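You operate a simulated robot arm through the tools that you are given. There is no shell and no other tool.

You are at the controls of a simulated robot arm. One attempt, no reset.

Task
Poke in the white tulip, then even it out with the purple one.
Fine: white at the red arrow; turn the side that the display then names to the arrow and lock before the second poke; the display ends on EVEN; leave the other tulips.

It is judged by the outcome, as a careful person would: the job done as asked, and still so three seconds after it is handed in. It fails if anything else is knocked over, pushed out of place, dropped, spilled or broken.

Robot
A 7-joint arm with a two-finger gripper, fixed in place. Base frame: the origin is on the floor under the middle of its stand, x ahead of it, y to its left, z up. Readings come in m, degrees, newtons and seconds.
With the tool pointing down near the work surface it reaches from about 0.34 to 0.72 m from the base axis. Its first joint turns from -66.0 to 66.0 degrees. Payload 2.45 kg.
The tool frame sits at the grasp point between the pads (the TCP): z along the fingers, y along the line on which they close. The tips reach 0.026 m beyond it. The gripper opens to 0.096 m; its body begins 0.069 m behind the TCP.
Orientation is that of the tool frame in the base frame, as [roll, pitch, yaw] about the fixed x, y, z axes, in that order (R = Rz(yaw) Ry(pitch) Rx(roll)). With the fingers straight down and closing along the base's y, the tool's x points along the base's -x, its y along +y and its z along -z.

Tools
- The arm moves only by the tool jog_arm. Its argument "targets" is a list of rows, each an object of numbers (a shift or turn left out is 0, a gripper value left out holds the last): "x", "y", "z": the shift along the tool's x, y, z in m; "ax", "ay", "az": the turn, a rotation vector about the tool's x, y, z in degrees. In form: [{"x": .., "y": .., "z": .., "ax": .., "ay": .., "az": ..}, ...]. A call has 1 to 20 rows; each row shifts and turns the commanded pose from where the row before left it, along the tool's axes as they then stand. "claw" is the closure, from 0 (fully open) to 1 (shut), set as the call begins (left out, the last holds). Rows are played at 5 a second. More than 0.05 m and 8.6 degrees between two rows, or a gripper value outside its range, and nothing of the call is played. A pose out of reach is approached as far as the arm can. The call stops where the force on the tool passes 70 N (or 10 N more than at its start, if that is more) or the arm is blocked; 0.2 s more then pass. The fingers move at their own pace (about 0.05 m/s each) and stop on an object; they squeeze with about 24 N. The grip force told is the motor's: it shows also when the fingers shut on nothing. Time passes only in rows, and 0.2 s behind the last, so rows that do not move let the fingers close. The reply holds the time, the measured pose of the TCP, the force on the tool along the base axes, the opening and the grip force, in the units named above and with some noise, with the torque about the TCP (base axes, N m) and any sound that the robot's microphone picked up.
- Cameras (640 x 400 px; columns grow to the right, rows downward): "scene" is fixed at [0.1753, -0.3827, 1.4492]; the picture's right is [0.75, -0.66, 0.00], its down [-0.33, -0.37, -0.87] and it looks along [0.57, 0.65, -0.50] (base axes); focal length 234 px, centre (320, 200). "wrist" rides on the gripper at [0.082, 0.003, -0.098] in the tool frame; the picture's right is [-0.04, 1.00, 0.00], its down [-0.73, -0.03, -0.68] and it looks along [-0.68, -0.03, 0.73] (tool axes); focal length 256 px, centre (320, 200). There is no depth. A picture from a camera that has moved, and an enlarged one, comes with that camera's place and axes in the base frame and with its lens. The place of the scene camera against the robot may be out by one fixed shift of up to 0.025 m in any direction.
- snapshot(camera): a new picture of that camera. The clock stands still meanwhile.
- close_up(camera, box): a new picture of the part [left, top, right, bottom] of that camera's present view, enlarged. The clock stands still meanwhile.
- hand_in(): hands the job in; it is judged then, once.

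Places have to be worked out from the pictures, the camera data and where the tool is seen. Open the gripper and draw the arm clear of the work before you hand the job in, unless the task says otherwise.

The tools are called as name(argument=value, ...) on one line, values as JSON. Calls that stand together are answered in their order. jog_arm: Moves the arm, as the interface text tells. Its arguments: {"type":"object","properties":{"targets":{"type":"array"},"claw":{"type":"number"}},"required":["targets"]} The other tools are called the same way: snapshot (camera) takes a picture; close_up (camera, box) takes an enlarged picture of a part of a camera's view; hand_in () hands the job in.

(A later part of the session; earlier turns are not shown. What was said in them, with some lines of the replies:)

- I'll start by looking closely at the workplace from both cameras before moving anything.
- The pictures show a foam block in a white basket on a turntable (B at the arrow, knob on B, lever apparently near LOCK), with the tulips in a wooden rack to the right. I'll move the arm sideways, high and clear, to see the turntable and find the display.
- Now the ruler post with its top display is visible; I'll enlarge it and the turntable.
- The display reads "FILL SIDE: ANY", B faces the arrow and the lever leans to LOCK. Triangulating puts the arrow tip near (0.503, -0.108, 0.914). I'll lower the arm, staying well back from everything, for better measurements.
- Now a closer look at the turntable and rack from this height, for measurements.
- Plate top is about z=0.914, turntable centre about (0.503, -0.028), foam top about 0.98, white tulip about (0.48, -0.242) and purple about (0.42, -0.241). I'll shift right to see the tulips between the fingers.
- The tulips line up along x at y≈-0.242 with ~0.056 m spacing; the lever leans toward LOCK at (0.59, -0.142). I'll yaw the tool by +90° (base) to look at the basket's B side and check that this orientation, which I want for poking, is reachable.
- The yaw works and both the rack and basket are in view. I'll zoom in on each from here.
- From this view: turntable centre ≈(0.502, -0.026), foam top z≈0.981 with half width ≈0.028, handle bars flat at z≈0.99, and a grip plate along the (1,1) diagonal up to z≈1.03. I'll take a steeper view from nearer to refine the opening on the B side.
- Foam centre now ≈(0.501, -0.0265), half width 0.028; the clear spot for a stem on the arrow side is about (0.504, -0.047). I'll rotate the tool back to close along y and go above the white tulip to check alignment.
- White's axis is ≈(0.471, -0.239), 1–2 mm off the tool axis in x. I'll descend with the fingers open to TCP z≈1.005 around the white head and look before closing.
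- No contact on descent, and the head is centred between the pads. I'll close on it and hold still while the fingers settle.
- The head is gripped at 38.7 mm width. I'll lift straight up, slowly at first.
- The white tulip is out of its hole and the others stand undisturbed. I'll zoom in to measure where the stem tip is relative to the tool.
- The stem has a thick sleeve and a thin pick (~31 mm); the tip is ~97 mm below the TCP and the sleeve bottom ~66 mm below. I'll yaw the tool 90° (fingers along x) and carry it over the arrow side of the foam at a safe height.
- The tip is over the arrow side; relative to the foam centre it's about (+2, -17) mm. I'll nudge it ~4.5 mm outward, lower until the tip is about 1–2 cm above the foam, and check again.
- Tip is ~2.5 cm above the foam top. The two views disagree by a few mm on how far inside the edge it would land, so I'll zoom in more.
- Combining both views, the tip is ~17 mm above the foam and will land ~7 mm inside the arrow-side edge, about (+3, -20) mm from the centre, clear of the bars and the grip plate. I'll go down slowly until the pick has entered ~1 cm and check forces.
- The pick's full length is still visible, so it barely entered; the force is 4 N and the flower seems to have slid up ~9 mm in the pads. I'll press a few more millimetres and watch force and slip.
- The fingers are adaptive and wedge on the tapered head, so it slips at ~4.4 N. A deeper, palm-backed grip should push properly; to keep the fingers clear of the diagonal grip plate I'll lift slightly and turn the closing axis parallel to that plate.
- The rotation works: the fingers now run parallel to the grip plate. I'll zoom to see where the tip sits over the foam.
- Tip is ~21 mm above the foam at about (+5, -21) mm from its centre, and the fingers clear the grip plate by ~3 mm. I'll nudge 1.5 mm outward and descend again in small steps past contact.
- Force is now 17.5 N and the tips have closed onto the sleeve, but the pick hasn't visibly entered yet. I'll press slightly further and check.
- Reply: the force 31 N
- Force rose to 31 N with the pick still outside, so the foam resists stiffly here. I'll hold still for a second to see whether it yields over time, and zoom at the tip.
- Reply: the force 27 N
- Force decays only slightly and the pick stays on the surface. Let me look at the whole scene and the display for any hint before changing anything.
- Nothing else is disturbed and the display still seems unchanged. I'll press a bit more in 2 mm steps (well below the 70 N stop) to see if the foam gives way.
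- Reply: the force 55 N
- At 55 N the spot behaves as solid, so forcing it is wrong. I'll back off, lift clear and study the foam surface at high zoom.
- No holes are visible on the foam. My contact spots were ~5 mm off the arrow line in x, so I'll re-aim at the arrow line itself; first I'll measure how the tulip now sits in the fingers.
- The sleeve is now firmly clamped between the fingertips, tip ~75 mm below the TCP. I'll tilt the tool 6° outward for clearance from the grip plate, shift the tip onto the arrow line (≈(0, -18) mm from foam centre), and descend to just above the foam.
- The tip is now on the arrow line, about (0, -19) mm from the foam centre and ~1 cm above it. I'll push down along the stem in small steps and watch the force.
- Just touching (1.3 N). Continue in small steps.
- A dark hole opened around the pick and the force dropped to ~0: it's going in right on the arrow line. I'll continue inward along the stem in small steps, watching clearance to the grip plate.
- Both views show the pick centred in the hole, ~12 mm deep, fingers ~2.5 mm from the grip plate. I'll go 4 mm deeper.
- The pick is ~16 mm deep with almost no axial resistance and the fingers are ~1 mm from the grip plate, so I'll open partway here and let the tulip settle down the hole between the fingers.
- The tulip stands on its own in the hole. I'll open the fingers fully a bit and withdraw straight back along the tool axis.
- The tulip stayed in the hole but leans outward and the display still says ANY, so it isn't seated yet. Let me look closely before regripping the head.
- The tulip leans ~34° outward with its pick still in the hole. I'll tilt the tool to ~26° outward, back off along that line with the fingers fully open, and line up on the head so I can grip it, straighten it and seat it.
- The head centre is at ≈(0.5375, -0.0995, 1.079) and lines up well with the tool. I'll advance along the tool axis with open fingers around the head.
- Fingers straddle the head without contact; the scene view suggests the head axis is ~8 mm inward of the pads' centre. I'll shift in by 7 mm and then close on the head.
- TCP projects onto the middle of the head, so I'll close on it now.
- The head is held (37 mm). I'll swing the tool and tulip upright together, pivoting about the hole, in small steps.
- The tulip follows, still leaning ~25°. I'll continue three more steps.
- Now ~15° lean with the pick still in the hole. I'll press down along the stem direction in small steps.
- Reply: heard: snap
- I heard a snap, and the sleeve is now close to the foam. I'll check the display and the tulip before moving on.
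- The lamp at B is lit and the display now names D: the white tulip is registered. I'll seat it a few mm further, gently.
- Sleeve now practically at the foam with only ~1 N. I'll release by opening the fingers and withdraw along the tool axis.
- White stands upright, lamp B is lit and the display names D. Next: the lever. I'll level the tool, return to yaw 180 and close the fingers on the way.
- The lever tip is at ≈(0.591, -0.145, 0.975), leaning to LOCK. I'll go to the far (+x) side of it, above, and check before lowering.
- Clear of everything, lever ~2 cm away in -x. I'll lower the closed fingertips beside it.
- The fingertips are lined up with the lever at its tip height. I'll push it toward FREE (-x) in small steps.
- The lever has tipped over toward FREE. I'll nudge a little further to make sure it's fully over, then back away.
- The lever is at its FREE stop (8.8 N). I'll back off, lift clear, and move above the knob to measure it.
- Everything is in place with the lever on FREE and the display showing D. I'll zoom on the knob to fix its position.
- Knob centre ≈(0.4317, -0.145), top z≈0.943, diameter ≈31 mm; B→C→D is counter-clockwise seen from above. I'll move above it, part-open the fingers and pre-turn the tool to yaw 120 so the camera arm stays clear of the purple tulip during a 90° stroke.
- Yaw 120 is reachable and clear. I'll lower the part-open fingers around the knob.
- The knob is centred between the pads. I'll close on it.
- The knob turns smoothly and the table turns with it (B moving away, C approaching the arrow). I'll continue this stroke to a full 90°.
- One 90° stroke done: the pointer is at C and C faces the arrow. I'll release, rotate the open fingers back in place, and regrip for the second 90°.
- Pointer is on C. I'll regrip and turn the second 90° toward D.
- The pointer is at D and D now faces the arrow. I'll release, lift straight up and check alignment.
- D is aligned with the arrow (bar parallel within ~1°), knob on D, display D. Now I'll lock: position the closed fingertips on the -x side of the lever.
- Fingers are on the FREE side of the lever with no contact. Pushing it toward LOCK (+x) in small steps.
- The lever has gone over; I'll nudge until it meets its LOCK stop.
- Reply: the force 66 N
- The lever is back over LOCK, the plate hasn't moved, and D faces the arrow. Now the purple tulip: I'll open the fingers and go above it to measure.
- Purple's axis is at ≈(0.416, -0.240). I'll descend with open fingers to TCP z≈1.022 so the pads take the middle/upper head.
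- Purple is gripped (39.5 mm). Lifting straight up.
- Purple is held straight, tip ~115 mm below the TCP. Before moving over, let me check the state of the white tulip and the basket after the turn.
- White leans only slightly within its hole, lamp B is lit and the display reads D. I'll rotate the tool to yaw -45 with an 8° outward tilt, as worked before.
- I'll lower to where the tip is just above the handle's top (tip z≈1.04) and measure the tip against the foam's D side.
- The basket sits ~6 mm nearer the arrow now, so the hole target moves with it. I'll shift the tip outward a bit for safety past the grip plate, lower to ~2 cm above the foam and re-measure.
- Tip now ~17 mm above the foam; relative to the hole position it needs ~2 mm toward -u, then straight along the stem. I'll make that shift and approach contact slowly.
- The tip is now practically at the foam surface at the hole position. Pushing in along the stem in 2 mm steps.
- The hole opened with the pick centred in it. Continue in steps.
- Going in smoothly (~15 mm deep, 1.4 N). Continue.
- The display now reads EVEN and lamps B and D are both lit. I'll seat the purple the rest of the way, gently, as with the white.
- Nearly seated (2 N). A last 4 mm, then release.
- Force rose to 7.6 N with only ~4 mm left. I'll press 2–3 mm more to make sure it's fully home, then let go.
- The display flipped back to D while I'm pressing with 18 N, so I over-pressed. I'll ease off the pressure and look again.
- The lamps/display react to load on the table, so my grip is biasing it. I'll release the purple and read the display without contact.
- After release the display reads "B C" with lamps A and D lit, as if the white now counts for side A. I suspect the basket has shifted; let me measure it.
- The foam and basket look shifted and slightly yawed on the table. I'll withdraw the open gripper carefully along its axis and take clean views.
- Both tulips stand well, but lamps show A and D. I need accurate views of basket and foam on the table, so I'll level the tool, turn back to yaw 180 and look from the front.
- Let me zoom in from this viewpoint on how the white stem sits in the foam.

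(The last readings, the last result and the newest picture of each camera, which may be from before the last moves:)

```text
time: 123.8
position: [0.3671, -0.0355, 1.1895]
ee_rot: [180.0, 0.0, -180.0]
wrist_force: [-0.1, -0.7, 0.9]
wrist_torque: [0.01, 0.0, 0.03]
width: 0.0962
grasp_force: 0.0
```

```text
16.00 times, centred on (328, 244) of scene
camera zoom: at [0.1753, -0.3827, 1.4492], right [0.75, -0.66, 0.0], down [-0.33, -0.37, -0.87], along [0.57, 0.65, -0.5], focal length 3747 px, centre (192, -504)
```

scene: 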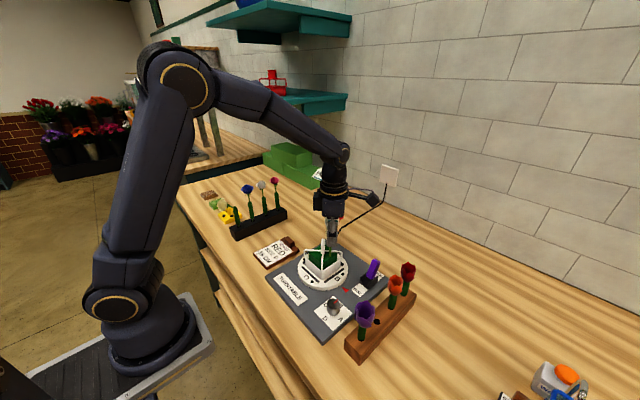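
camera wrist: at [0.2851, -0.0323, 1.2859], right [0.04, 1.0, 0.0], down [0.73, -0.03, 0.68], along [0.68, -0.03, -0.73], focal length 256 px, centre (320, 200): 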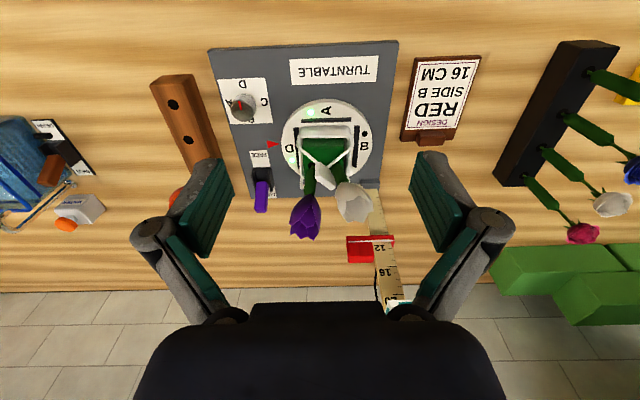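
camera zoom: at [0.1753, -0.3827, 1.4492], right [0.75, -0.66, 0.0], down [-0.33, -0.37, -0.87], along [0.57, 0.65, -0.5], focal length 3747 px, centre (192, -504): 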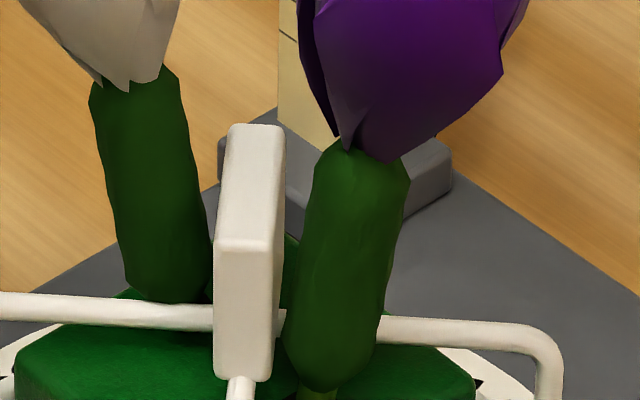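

Measured: basket is centred, but the foam block has slid ~4 mm toward the A/D corner inside it, and the white leans so that its tip lies near the A/B boundary; that likely explains lamp A. A gentle re-lean of the white should restore B. I'll go above the white's head (fingers along x, part open) and look.

jog_arm(targets=[{"z": -0.03}, {"az": -7.5}, {"az": -7.5}, {"az": -7.5}, {"az": -7.5}, {"az": -7.5}, {"az": -7.5}, {"az": -7.5}, {"az": -7.5}, {"az": -7.5}, {"az": -7.5}, {"az": -7.5}, {"az": -7.5}, {}], claw=0.35)

jog_arm(targets=[{"y": -0.045}, {"y": -0.045}, {"y": -0.045, "x": -0.02}, {"x": -0.013}, {}])

snapshot(camera="wrist")

close_up(camera="scene", box=[290, 140, 390, 290])

```text
time: 126.8
position: [0.3661, -0.0348, 1.2195]
ee_rot: [180.0, 0.1, -89.8]
wrist_force: [0.4, 0.1, -0.4]
wrist_torque: [-0.01, 0.01, 0.01]
width: 0.0627
grasp_force: 0.1
```

```text
time: 128.0
position: [0.5007, -0.0021, 1.2182]
ee_rot: [180.0, 0.0, -90.0]
wrist_force: [0.2, 0.8, 0.0]
wrist_torque: [0.01, -0.02, 0.01]
width: 0.0627
grasp_force: 0.0
```

```text
taken
camera wrist: at [0.4973, -0.0841, 1.3155], right [-1.0, 0.04, 0.0], down [0.03, 0.73, 0.68], along [0.03, 0.68, -0.73], focal length 256 px, centre (320, 200)
```

wrist: 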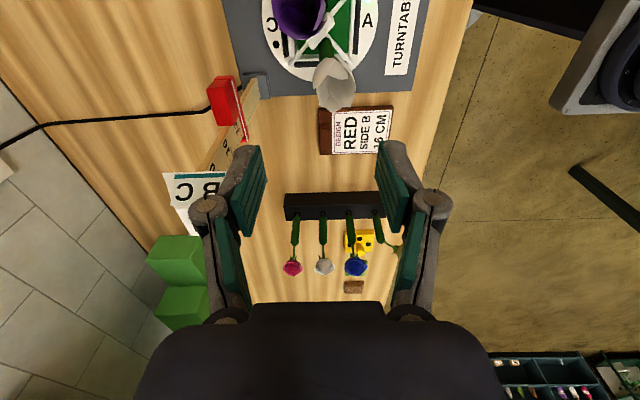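

```text
2.67 times, centred on (340, 215) of scene
camera zoom: at [0.1753, -0.3827, 1.4492], right [0.75, -0.66, 0.0], down [-0.33, -0.37, -0.87], along [0.57, 0.65, -0.5], focal length 624 px, centre (267, 160)
```

zoom: 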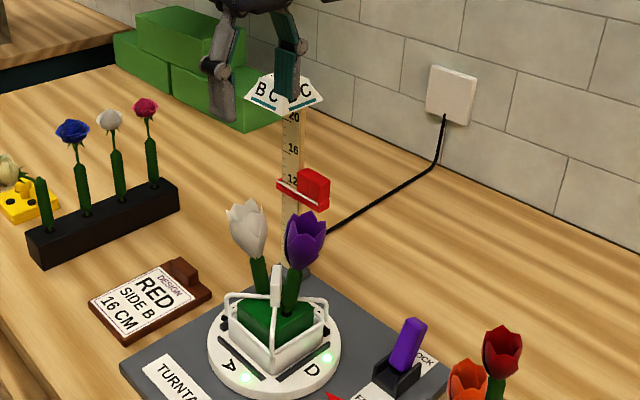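

White's head rim is around (0.4885, -0.003, 1.075). I'll lower the part-open fingers around it, hold it lightly, and watch how the lamps respond to straightening it.

jog_arm(targets=[{"y": 0.012}, {"z": 0.04}, {"z": 0.04}, {"z": 0.03}, {}])

close_up(camera="wrist", box=[220, 0, 420, 200])

close_up(camera="scene", box=[290, 170, 370, 280])

```text
time: 129.2
position: [0.4881, -0.0007, 1.1079]
ee_rot: [-179.9, 0.0, -89.9]
wrist_force: [0.3, 0.5, 0.2]
wrist_torque: [0.02, 0.02, -0.04]
width: 0.0626
grasp_force: 0.0
```

```text
2.00 times, centred on (320, 100) of wrist
camera zoom: at [0.4841, -0.0823, 1.2054], right [-1.0, 0.04, 0.0], down [0.03, 0.73, 0.68], along [0.03, 0.68, -0.73], focal length 512 px, centre (320, 400)
```

zoom: 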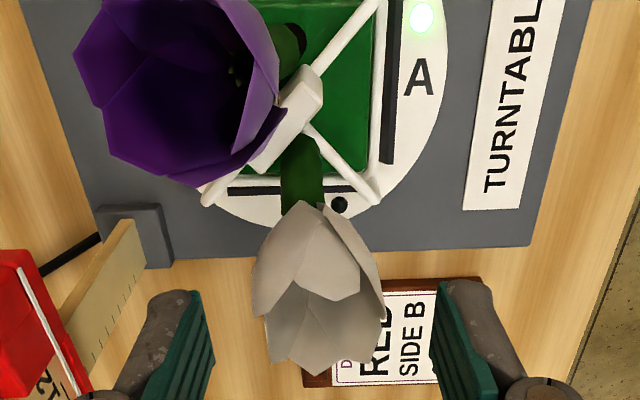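

```text
3.64 times, centred on (330, 225) of scene
camera zoom: at [0.1753, -0.3827, 1.4492], right [0.75, -0.66, 0.0], down [-0.33, -0.37, -0.87], along [0.57, 0.65, -0.5], focal length 852 px, centre (284, 109)
```

zoom: 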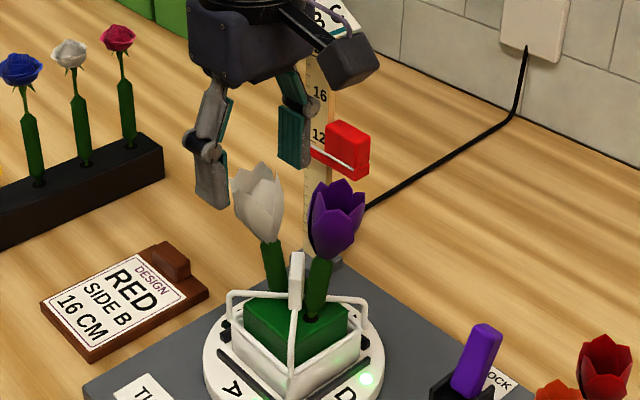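

My part-open fingers are just above the white without contact. All evidence says the foam should be re-centred (+x, +y) in the basket; I'll do that by pressing lightly on its exposed side faces above the rim. First I'll back out, return to yaw 180 and close the fingers.

jog_arm(targets=[{"z": -0.04}, {"z": -0.04}, {"z": -0.03}, {"y": 0.045}, {"y": 0.045}, {"az": 7.5}, {"az": 7.5}, {"az": 7.5}, {"az": 7.5}, {"az": 7.5}, {"az": 7.5}, {"az": 7.5}, {"az": 7.5}, {"az": 7.5}, {"az": 7.5}, {"az": 7.5}, {"az": 7.5}, {}])

jog_arm(targets=[{"ay": -7.5, "y": -0.017}, {"ay": -7.5, "y": -0.017}, {"ay": -7.5}, {"ay": -7.5}, {}], claw=1)

snapshot(camera="wrist")

close_up(camera="scene", box=[270, 150, 390, 300])

```text
time: 133.0
position: [0.3988, -0.0028, 1.2192]
ee_rot: [-180.0, 0.0, 179.9]
wrist_force: [0.5, -1.0, -0.5]
wrist_torque: [0.0, -0.02, 0.01]
width: 0.0621
grasp_force: 0.0
```

```text
time: 134.2
position: [0.3976, -0.0366, 1.2186]
ee_rot: [-180.0, 30.0, -179.9]
wrist_force: [0.2, 0.4, 0.9]
wrist_torque: [0.01, 0.0, 0.0]
width: 0.0002
grasp_force: 24.1
```

```text
taken
camera wrist: at [0.2777, -0.0335, 1.2623], right [0.03, 1.0, 0.02], down [0.29, -0.03, 0.96], along [0.96, -0.03, -0.29], focal length 256 px, centre (320, 200)
```

wrist: 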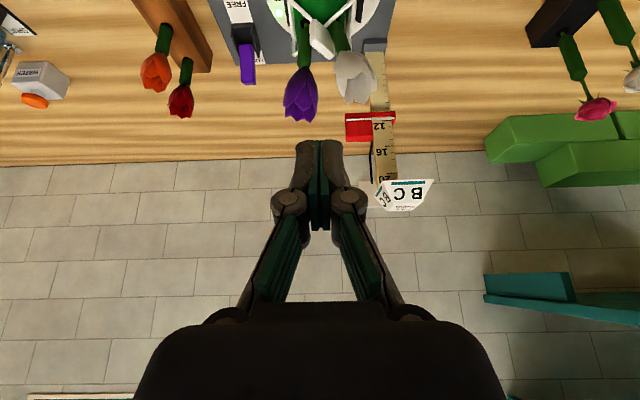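

```text
2.67 times, centred on (330, 225) of scene
camera zoom: at [0.1753, -0.3827, 1.4492], right [0.75, -0.66, 0.0], down [-0.33, -0.37, -0.87], along [0.57, 0.65, -0.5], focal length 624 px, centre (293, 133)
```

zoom: 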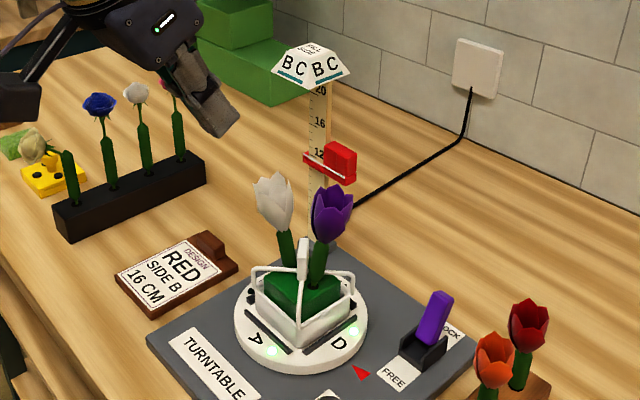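

Tool tilted 30° with closed fingers. I'll descend on the A (-x) side of the basket, stopping first a bit above for a check.

jog_arm(targets=[{"x": 0.01417, "z": 0.0358, "y": 0.0004}, {"x": 0.01417, "z": 0.0358, "y": 0.0004}, {"x": 0.01417, "z": 0.0358, "y": 0.0004}, {"x": 0.01417, "z": 0.0358, "y": 0.0004}, {"x": 0.01417, "z": 0.0358, "y": 0.0004}, {}])

snapshot(camera="wrist")

close_up(camera="scene", box=[290, 210, 370, 300])

```text
time: 135.6
position: [0.4279, -0.0374, 1.0337]
ee_rot: [179.9, 29.8, 179.9]
wrist_force: [-0.8, 0.0, 0.2]
wrist_torque: [0.0, 0.01, 0.0]
width: 0.0002
grasp_force: 23.9
out of reach, approached as far as the arm can: row 5
```

```text
taken
camera wrist: at [0.3078, -0.0332, 1.0773], right [0.03, 1.0, 0.02], down [0.3, -0.03, 0.95], along [0.95, -0.03, -0.3], focal length 256 px, centre (320, 200)
```

wrist: 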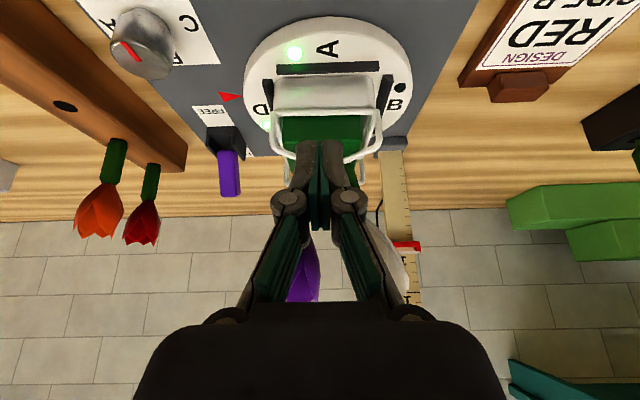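

```text
4.44 times, centred on (330, 255) of scene
camera zoom: at [0.1753, -0.3827, 1.4492], right [0.75, -0.66, 0.0], down [-0.33, -0.37, -0.87], along [0.57, 0.65, -0.5], focal length 1041 px, centre (276, -44)
```

zoom: 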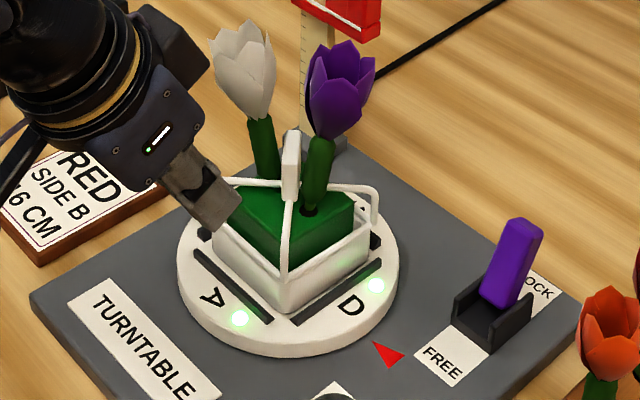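

30° of tilt is at the reach limit there. I'll raise a bit, reduce the tilt to 15°, and approach again.

jog_arm(targets=[{"x": -0.02, "z": -0.0346}, {"ay": 7.5}, {"ay": 7.5}, {}])

```text
time: 136.6
position: [0.4299, -0.0356, 1.0709]
ee_rot: [-180.0, 14.9, 180.0]
wrist_force: [1.1, -0.4, 0.7]
wrist_torque: [0.04, -0.01, -0.03]
width: 0.0
grasp_force: 23.8
```

Good, 15° tilt is reachable. Lowering to just in front of the foam's A face, above the rim.

jog_arm(targets=[{"x": 0.0035, "z": 0.025, "y": 0.001}, {"x": 0.0035, "z": 0.025}, {"x": 0.0034, "z": 0.025}, {}])

close_up(camera="scene", box=[300, 220, 360, 290])

close_up(camera="wrist", box=[220, 20, 420, 220])

```text
time: 137.6
position: [0.4398, -0.0343, 0.9972]
ee_rot: [-180.0, 15.0, -179.9]
wrist_force: [-0.6, -0.1, -0.4]
wrist_torque: [0.01, -0.02, 0.0]
width: 0.0
grasp_force: 23.7
```

```text
5.71 times, centred on (330, 255) of scene
camera zoom: at [0.1753, -0.3827, 1.4492], right [0.75, -0.66, 0.0], down [-0.33, -0.37, -0.87], along [0.57, 0.65, -0.5], focal length 1338 px, centre (263, -114)
```

zoom: 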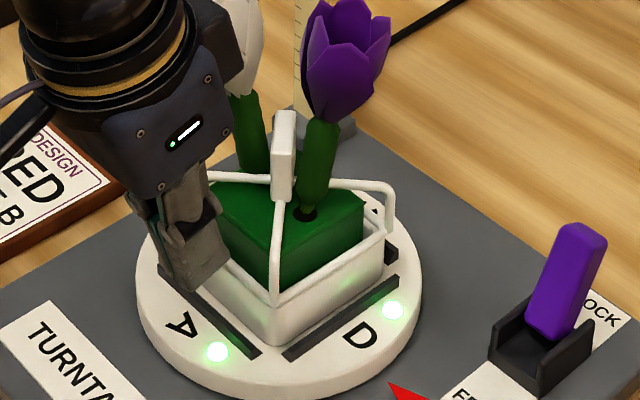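

```text
2.00 times, centred on (320, 120) of wrist
camera zoom: at [0.3346, -0.0305, 1.0698], right [0.04, 1.0, 0.01], down [0.53, -0.03, 0.85], along [0.85, -0.03, -0.53], focal length 512 px, centre (320, 360)
```

zoom: 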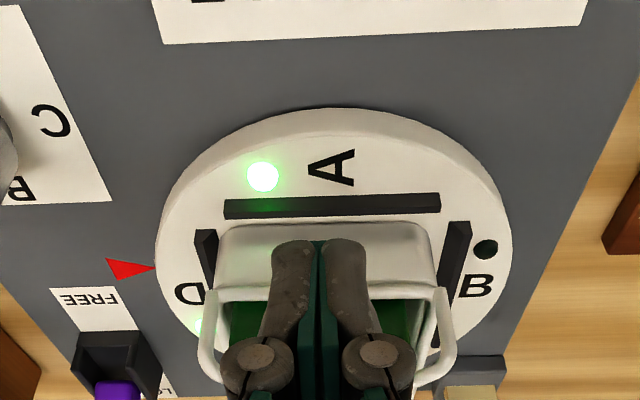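

Lined up with the A face. I'll move toward it (+x) and watch for contact.

jog_arm(targets=[{"x": -0.0048, "z": 0.0013}, {"x": -0.0039, "z": 0.001}, {"x": -0.0019, "z": 0.0005}, {}])

close_up(camera="scene", box=[305, 225, 355, 275])

```text
time: 138.6
position: [0.4493, -0.0322, 0.9962]
ee_rot: [-180.0, 15.0, -179.9]
wrist_force: [-1.0, 0.3, 0.1]
wrist_torque: [0.02, 0.03, -0.01]
width: 0.0
grasp_force: 24.0
```

```text
8.00 times, centred on (330, 250) of scene
camera zoom: at [0.1753, -0.3827, 1.4492], right [0.75, -0.66, 0.0], down [-0.33, -0.37, -0.87], along [0.57, 0.65, -0.5], focal length 1874 px, centre (240, -200)
```

zoom: 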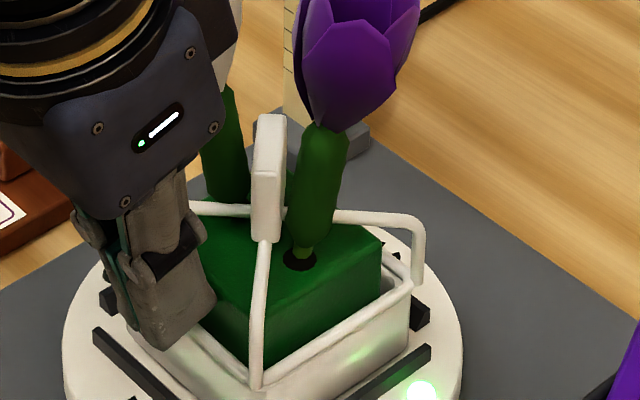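

Close to touching (≈1 N). Two more 2 mm steps.

jog_arm(targets=[{"x": -0.0019, "z": 0.0005}, {"x": -0.0019, "z": 0.0005}, {}])

close_up(camera="scene", box=[305, 225, 355, 275])

close_up(camera="wrist", box=[240, 40, 400, 180])

```text
time: 139.4
position: [0.4535, -0.0324, 0.9964]
ee_rot: [-180.0, 15.1, -179.9]
wrist_force: [-0.6, 0.2, 0.9]
wrist_torque: [0.02, 0.04, 0.01]
width: 0.0062
grasp_force: 23.8
```

```text
8.00 times, centred on (330, 250) of scene
camera zoom: at [0.1752, -0.3827, 1.4492], right [0.75, -0.66, 0.0], down [-0.33, -0.37, -0.87], along [0.57, 0.65, -0.5], focal length 1874 px, centre (240, -200)
```

zoom: 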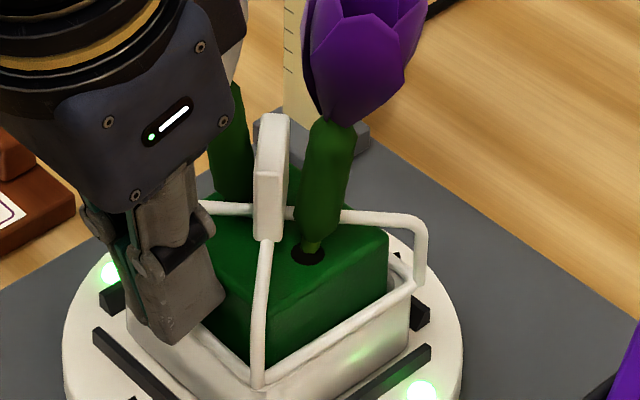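

```text
2.86 times, centred on (320, 110) of wrist
camera zoom: at [0.3484, -0.03, 1.0705], right [0.04, 1.0, 0.01], down [0.53, -0.03, 0.85], along [0.85, -0.03, -0.53], focal length 731 px, centre (320, 457)
```

zoom: 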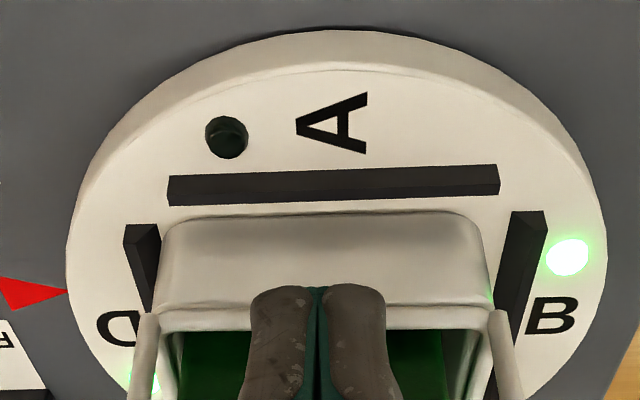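

Lamp A went off and B and D are lit. Checking the display.

close_up(camera="scene", box=[290, 150, 370, 210])

jog_arm(targets=[{"x": -0.0007, "z": 0.0002}, {}])

close_up(camera="scene", box=[305, 225, 355, 275])

```text
6.67 times, centred on (330, 180) of scene
camera zoom: at [0.1752, -0.3827, 1.4492], right [0.75, -0.66, 0.0], down [-0.33, -0.37, -0.87], along [0.57, 0.65, -0.5], focal length 1561 px, centre (253, 333)
```

zoom: 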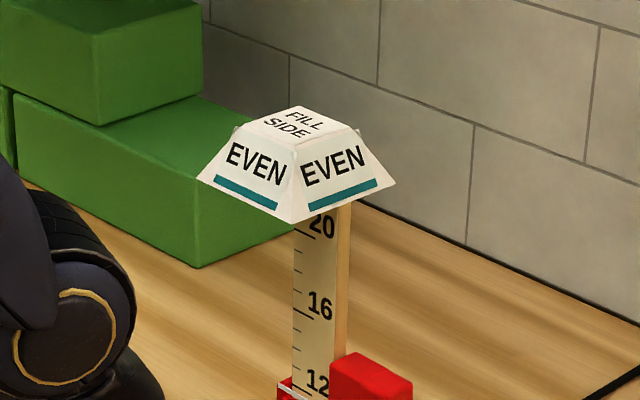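

```text
time: 140.0
position: [0.4537, -0.0332, 0.9975]
ee_rot: [-180.0, 15.0, -180.0]
wrist_force: [-0.8, 0.0, 0.4]
wrist_torque: [-0.03, -0.01, 0.03]
width: 0.006
grasp_force: 23.9
```

```text
8.00 times, centred on (330, 250) of scene
camera zoom: at [0.1752, -0.3827, 1.4492], right [0.75, -0.66, 0.0], down [-0.33, -0.37, -0.87], along [0.57, 0.65, -0.5], focal length 1874 px, centre (240, -200)
```

zoom: 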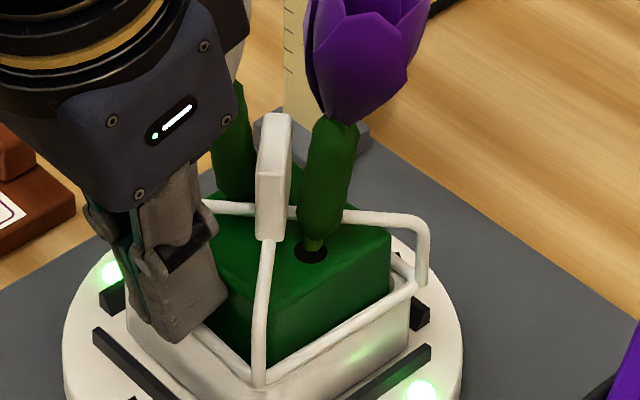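

The display reads EVEN. I'll back straight off from the foam, lift away, and verify it stays EVEN with no contact.

jog_arm(targets=[{"x": 0.0048, "z": -0.0013}, {"x": 0.0097, "z": -0.0026}, {"x": 0.0145, "z": -0.0039}, {"x": -0.0078, "z": -0.029}, {"x": -0.0104, "z": -0.0386}, {"x": -0.0104, "z": -0.0386}, {}])

close_up(camera="scene", box=[280, 150, 380, 300])

snapshot(camera="wrist")

```text
time: 141.6
position: [0.4246, -0.0318, 1.1068]
ee_rot: [179.9, 14.9, -179.9]
wrist_force: [-0.6, 0.4, 1.1]
wrist_torque: [-0.02, 0.02, -0.01]
width: 0.0002
grasp_force: 24.2
```

```text
2.67 times, centred on (330, 225) of scene
camera zoom: at [0.1753, -0.3827, 1.4492], right [0.75, -0.66, 0.0], down [-0.33, -0.37, -0.87], along [0.57, 0.65, -0.5], focal length 624 px, centre (293, 133)
```

zoom: 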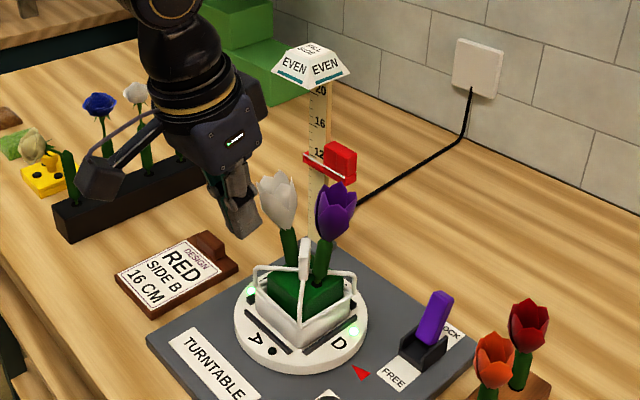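

```text
taken
camera wrist: at [0.3199, -0.0287, 1.1799], right [0.04, 1.0, 0.01], down [0.53, -0.03, 0.85], along [0.85, -0.03, -0.53], focal length 256 px, centre (320, 200)
```

wrist: 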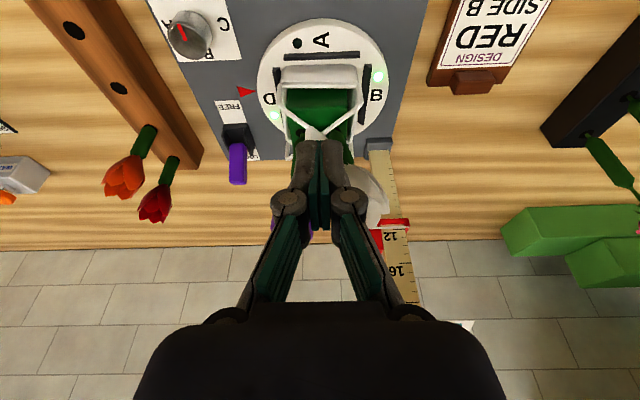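

EVEN holds with no contact; lamps B and D lit, lever on LOCK. I'll retract the arm up and away, level the tool and open the gripper.

jog_arm(targets=[{"x": -0.0104, "z": -0.0386}, {"x": -0.0104, "z": -0.0386}, {"x": -0.0104, "z": -0.0386}, {"x": -0.0104, "z": -0.0386}, {"ay": 7.5}, {"ay": 7.5}, {"x": 0.04, "y": -0.03}, {"x": 0.04, "y": -0.035}, {"y": -0.035}, {"y": -0.035}, {}, {}, {}], claw=0)

snapshot(camera="scene")

snapshot(camera="wrist")

close_up(camera="scene", box=[280, 150, 430, 350])

```text
refused: row 8 steps farther than a row can; nothing moved
```

```text
taken
```

scene: 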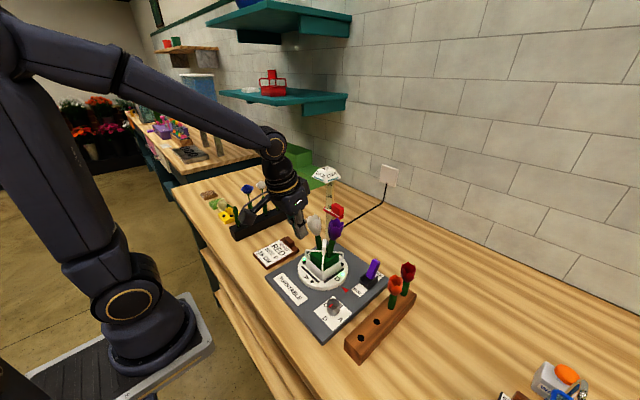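

```text
taken
camera wrist: at [0.3199, -0.0287, 1.1799], right [0.04, 1.0, 0.01], down [0.53, -0.03, 0.85], along [0.85, -0.03, -0.53], focal length 256 px, centre (320, 200)
```

wrist: 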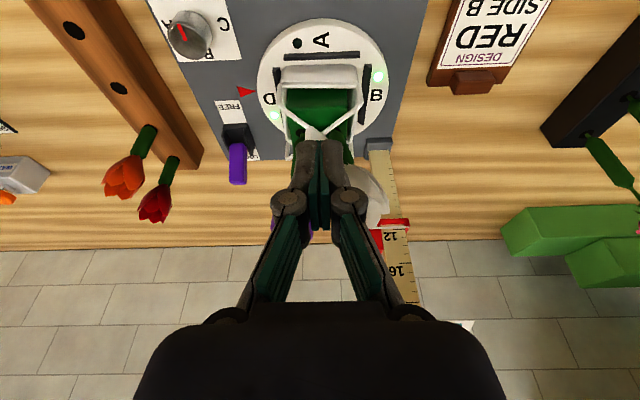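

```text
2.00 times, centred on (355, 250) of scene
camera zoom: at [0.1753, -0.3827, 1.4492], right [0.75, -0.66, 0.0], down [-0.33, -0.37, -0.87], along [0.57, 0.65, -0.5], focal length 468 px, centre (250, 100)
```

zoom: 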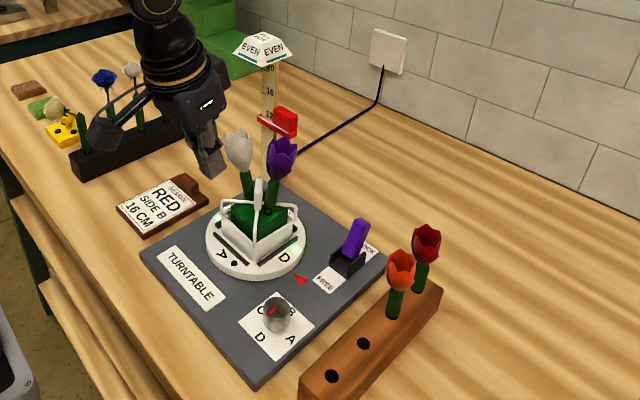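

One row was too long, so nothing moved; the scene still shows EVEN. I'll retract with smaller rows, keeping the gripper closed until it is clear of the flowers.

jog_arm(targets=[{"x": -0.0104, "z": -0.0386}, {"x": -0.0104, "z": -0.0386}, {"x": -0.0104, "z": -0.0386}, {"x": -0.0104, "z": -0.0386}, {"ay": 7.5}, {"ay": 7.5}, {"x": 0.03}, {"x": 0.03}, {"y": -0.035}, {"y": -0.035}, {"y": -0.035}, {"y": -0.035}, {}])

jog_arm(targets=[{}, {}, {}, {}, {}, {}, {}, {}, {}, {}, {}, {}, {}, {}, {}], claw=0)

snapshot(camera="scene")

close_up(camera="scene", box=[280, 150, 430, 350])

snapshot(camera="wrist")

```text
time: 144.4
position: [0.3653, -0.1755, 1.2666]
ee_rot: [180.0, -0.1, 180.0]
wrist_force: [0.3, -0.2, -0.4]
wrist_torque: [0.0, 0.0, 0.02]
width: 0.0004
grasp_force: 23.7
```

```text
time: 147.6
position: [0.3651, -0.1733, 1.2659]
ee_rot: [-179.9, -0.1, 180.0]
wrist_force: [-0.4, -1.0, -0.3]
wrist_torque: [-0.03, 0.0, -0.01]
width: 0.0961
grasp_force: 0.1
```

```text
taken
```

scene: 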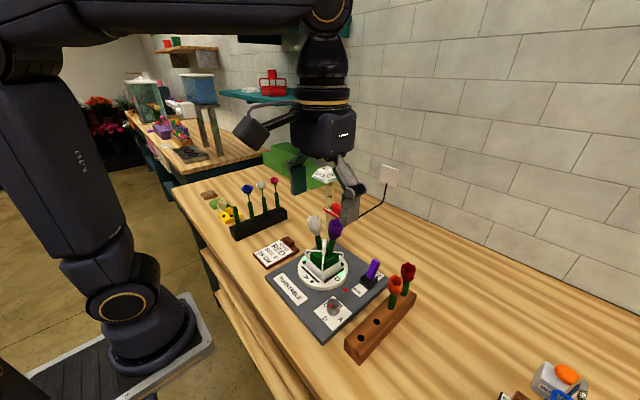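

```text
2.00 times, centred on (355, 250) of scene
camera zoom: at [0.1753, -0.3827, 1.4492], right [0.75, -0.66, 0.0], down [-0.33, -0.37, -0.87], along [0.57, 0.65, -0.5], focal length 468 px, centre (250, 100)
```

zoom: 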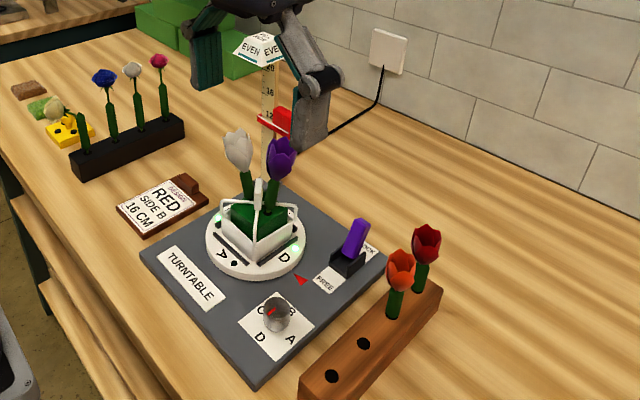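

```text
taken
camera wrist: at [0.283, -0.171, 1.3638], right [0.04, 1.0, 0.0], down [0.73, -0.03, 0.68], along [0.68, -0.03, -0.73], focal length 256 px, centre (320, 200)
```

wrist: 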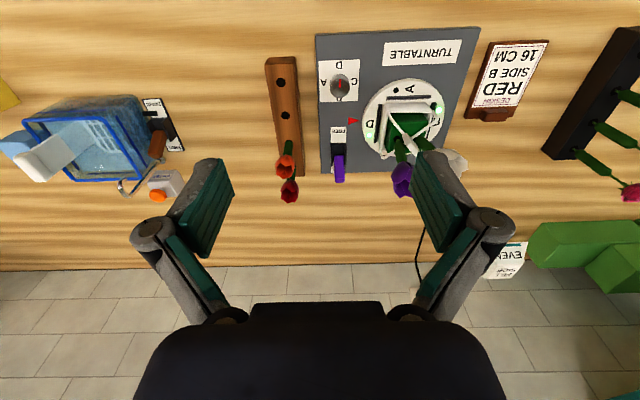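

More than three seconds after the last contact, the display still reads EVEN with lamps B and D lit. Both tulips stand in the foam, and side D faces the arrow with the lever on LOCK. The orange and red tulips are untouched, and the gripper is open with the arm clear, so I'm handing in.

hand_in()

```text
The job is handed in.
```

The job is handed in: the white tulip went in on side B at the red arrow, and the purple one evened it out on side D. The display ended on EVEN and still read so more than three seconds after I last touched anything.

- **Order:** after the white poke the display named D. I freed the lever, turned D to the arrow, locked it again, and only then poked in the purple tulip.
- **Trouble with the white:** my first two spots on the foam would not take the pick, and I pressed up to 55 N there before moving to the arrow line. It then went in easily, but tipped over in its hole after I let go, so I had to regrip it and push it home. A snap sounded as it seated; the tulip looks whole.
- **Trouble with the purple:** the display first read EVEN while I was still pushing. I pressed too hard, up to 18 N, and it changed to "B C". I believe the foam block had slid inside the basket. A light push on its side brought EVEN back.
- **Final state:** both tulips lean slightly in their holes. The foam has been moved slightly inside the basket. The orange and red tulips are still in the rack, and nothing else looks knocked or moved. The gripper is open and the arm is clear.
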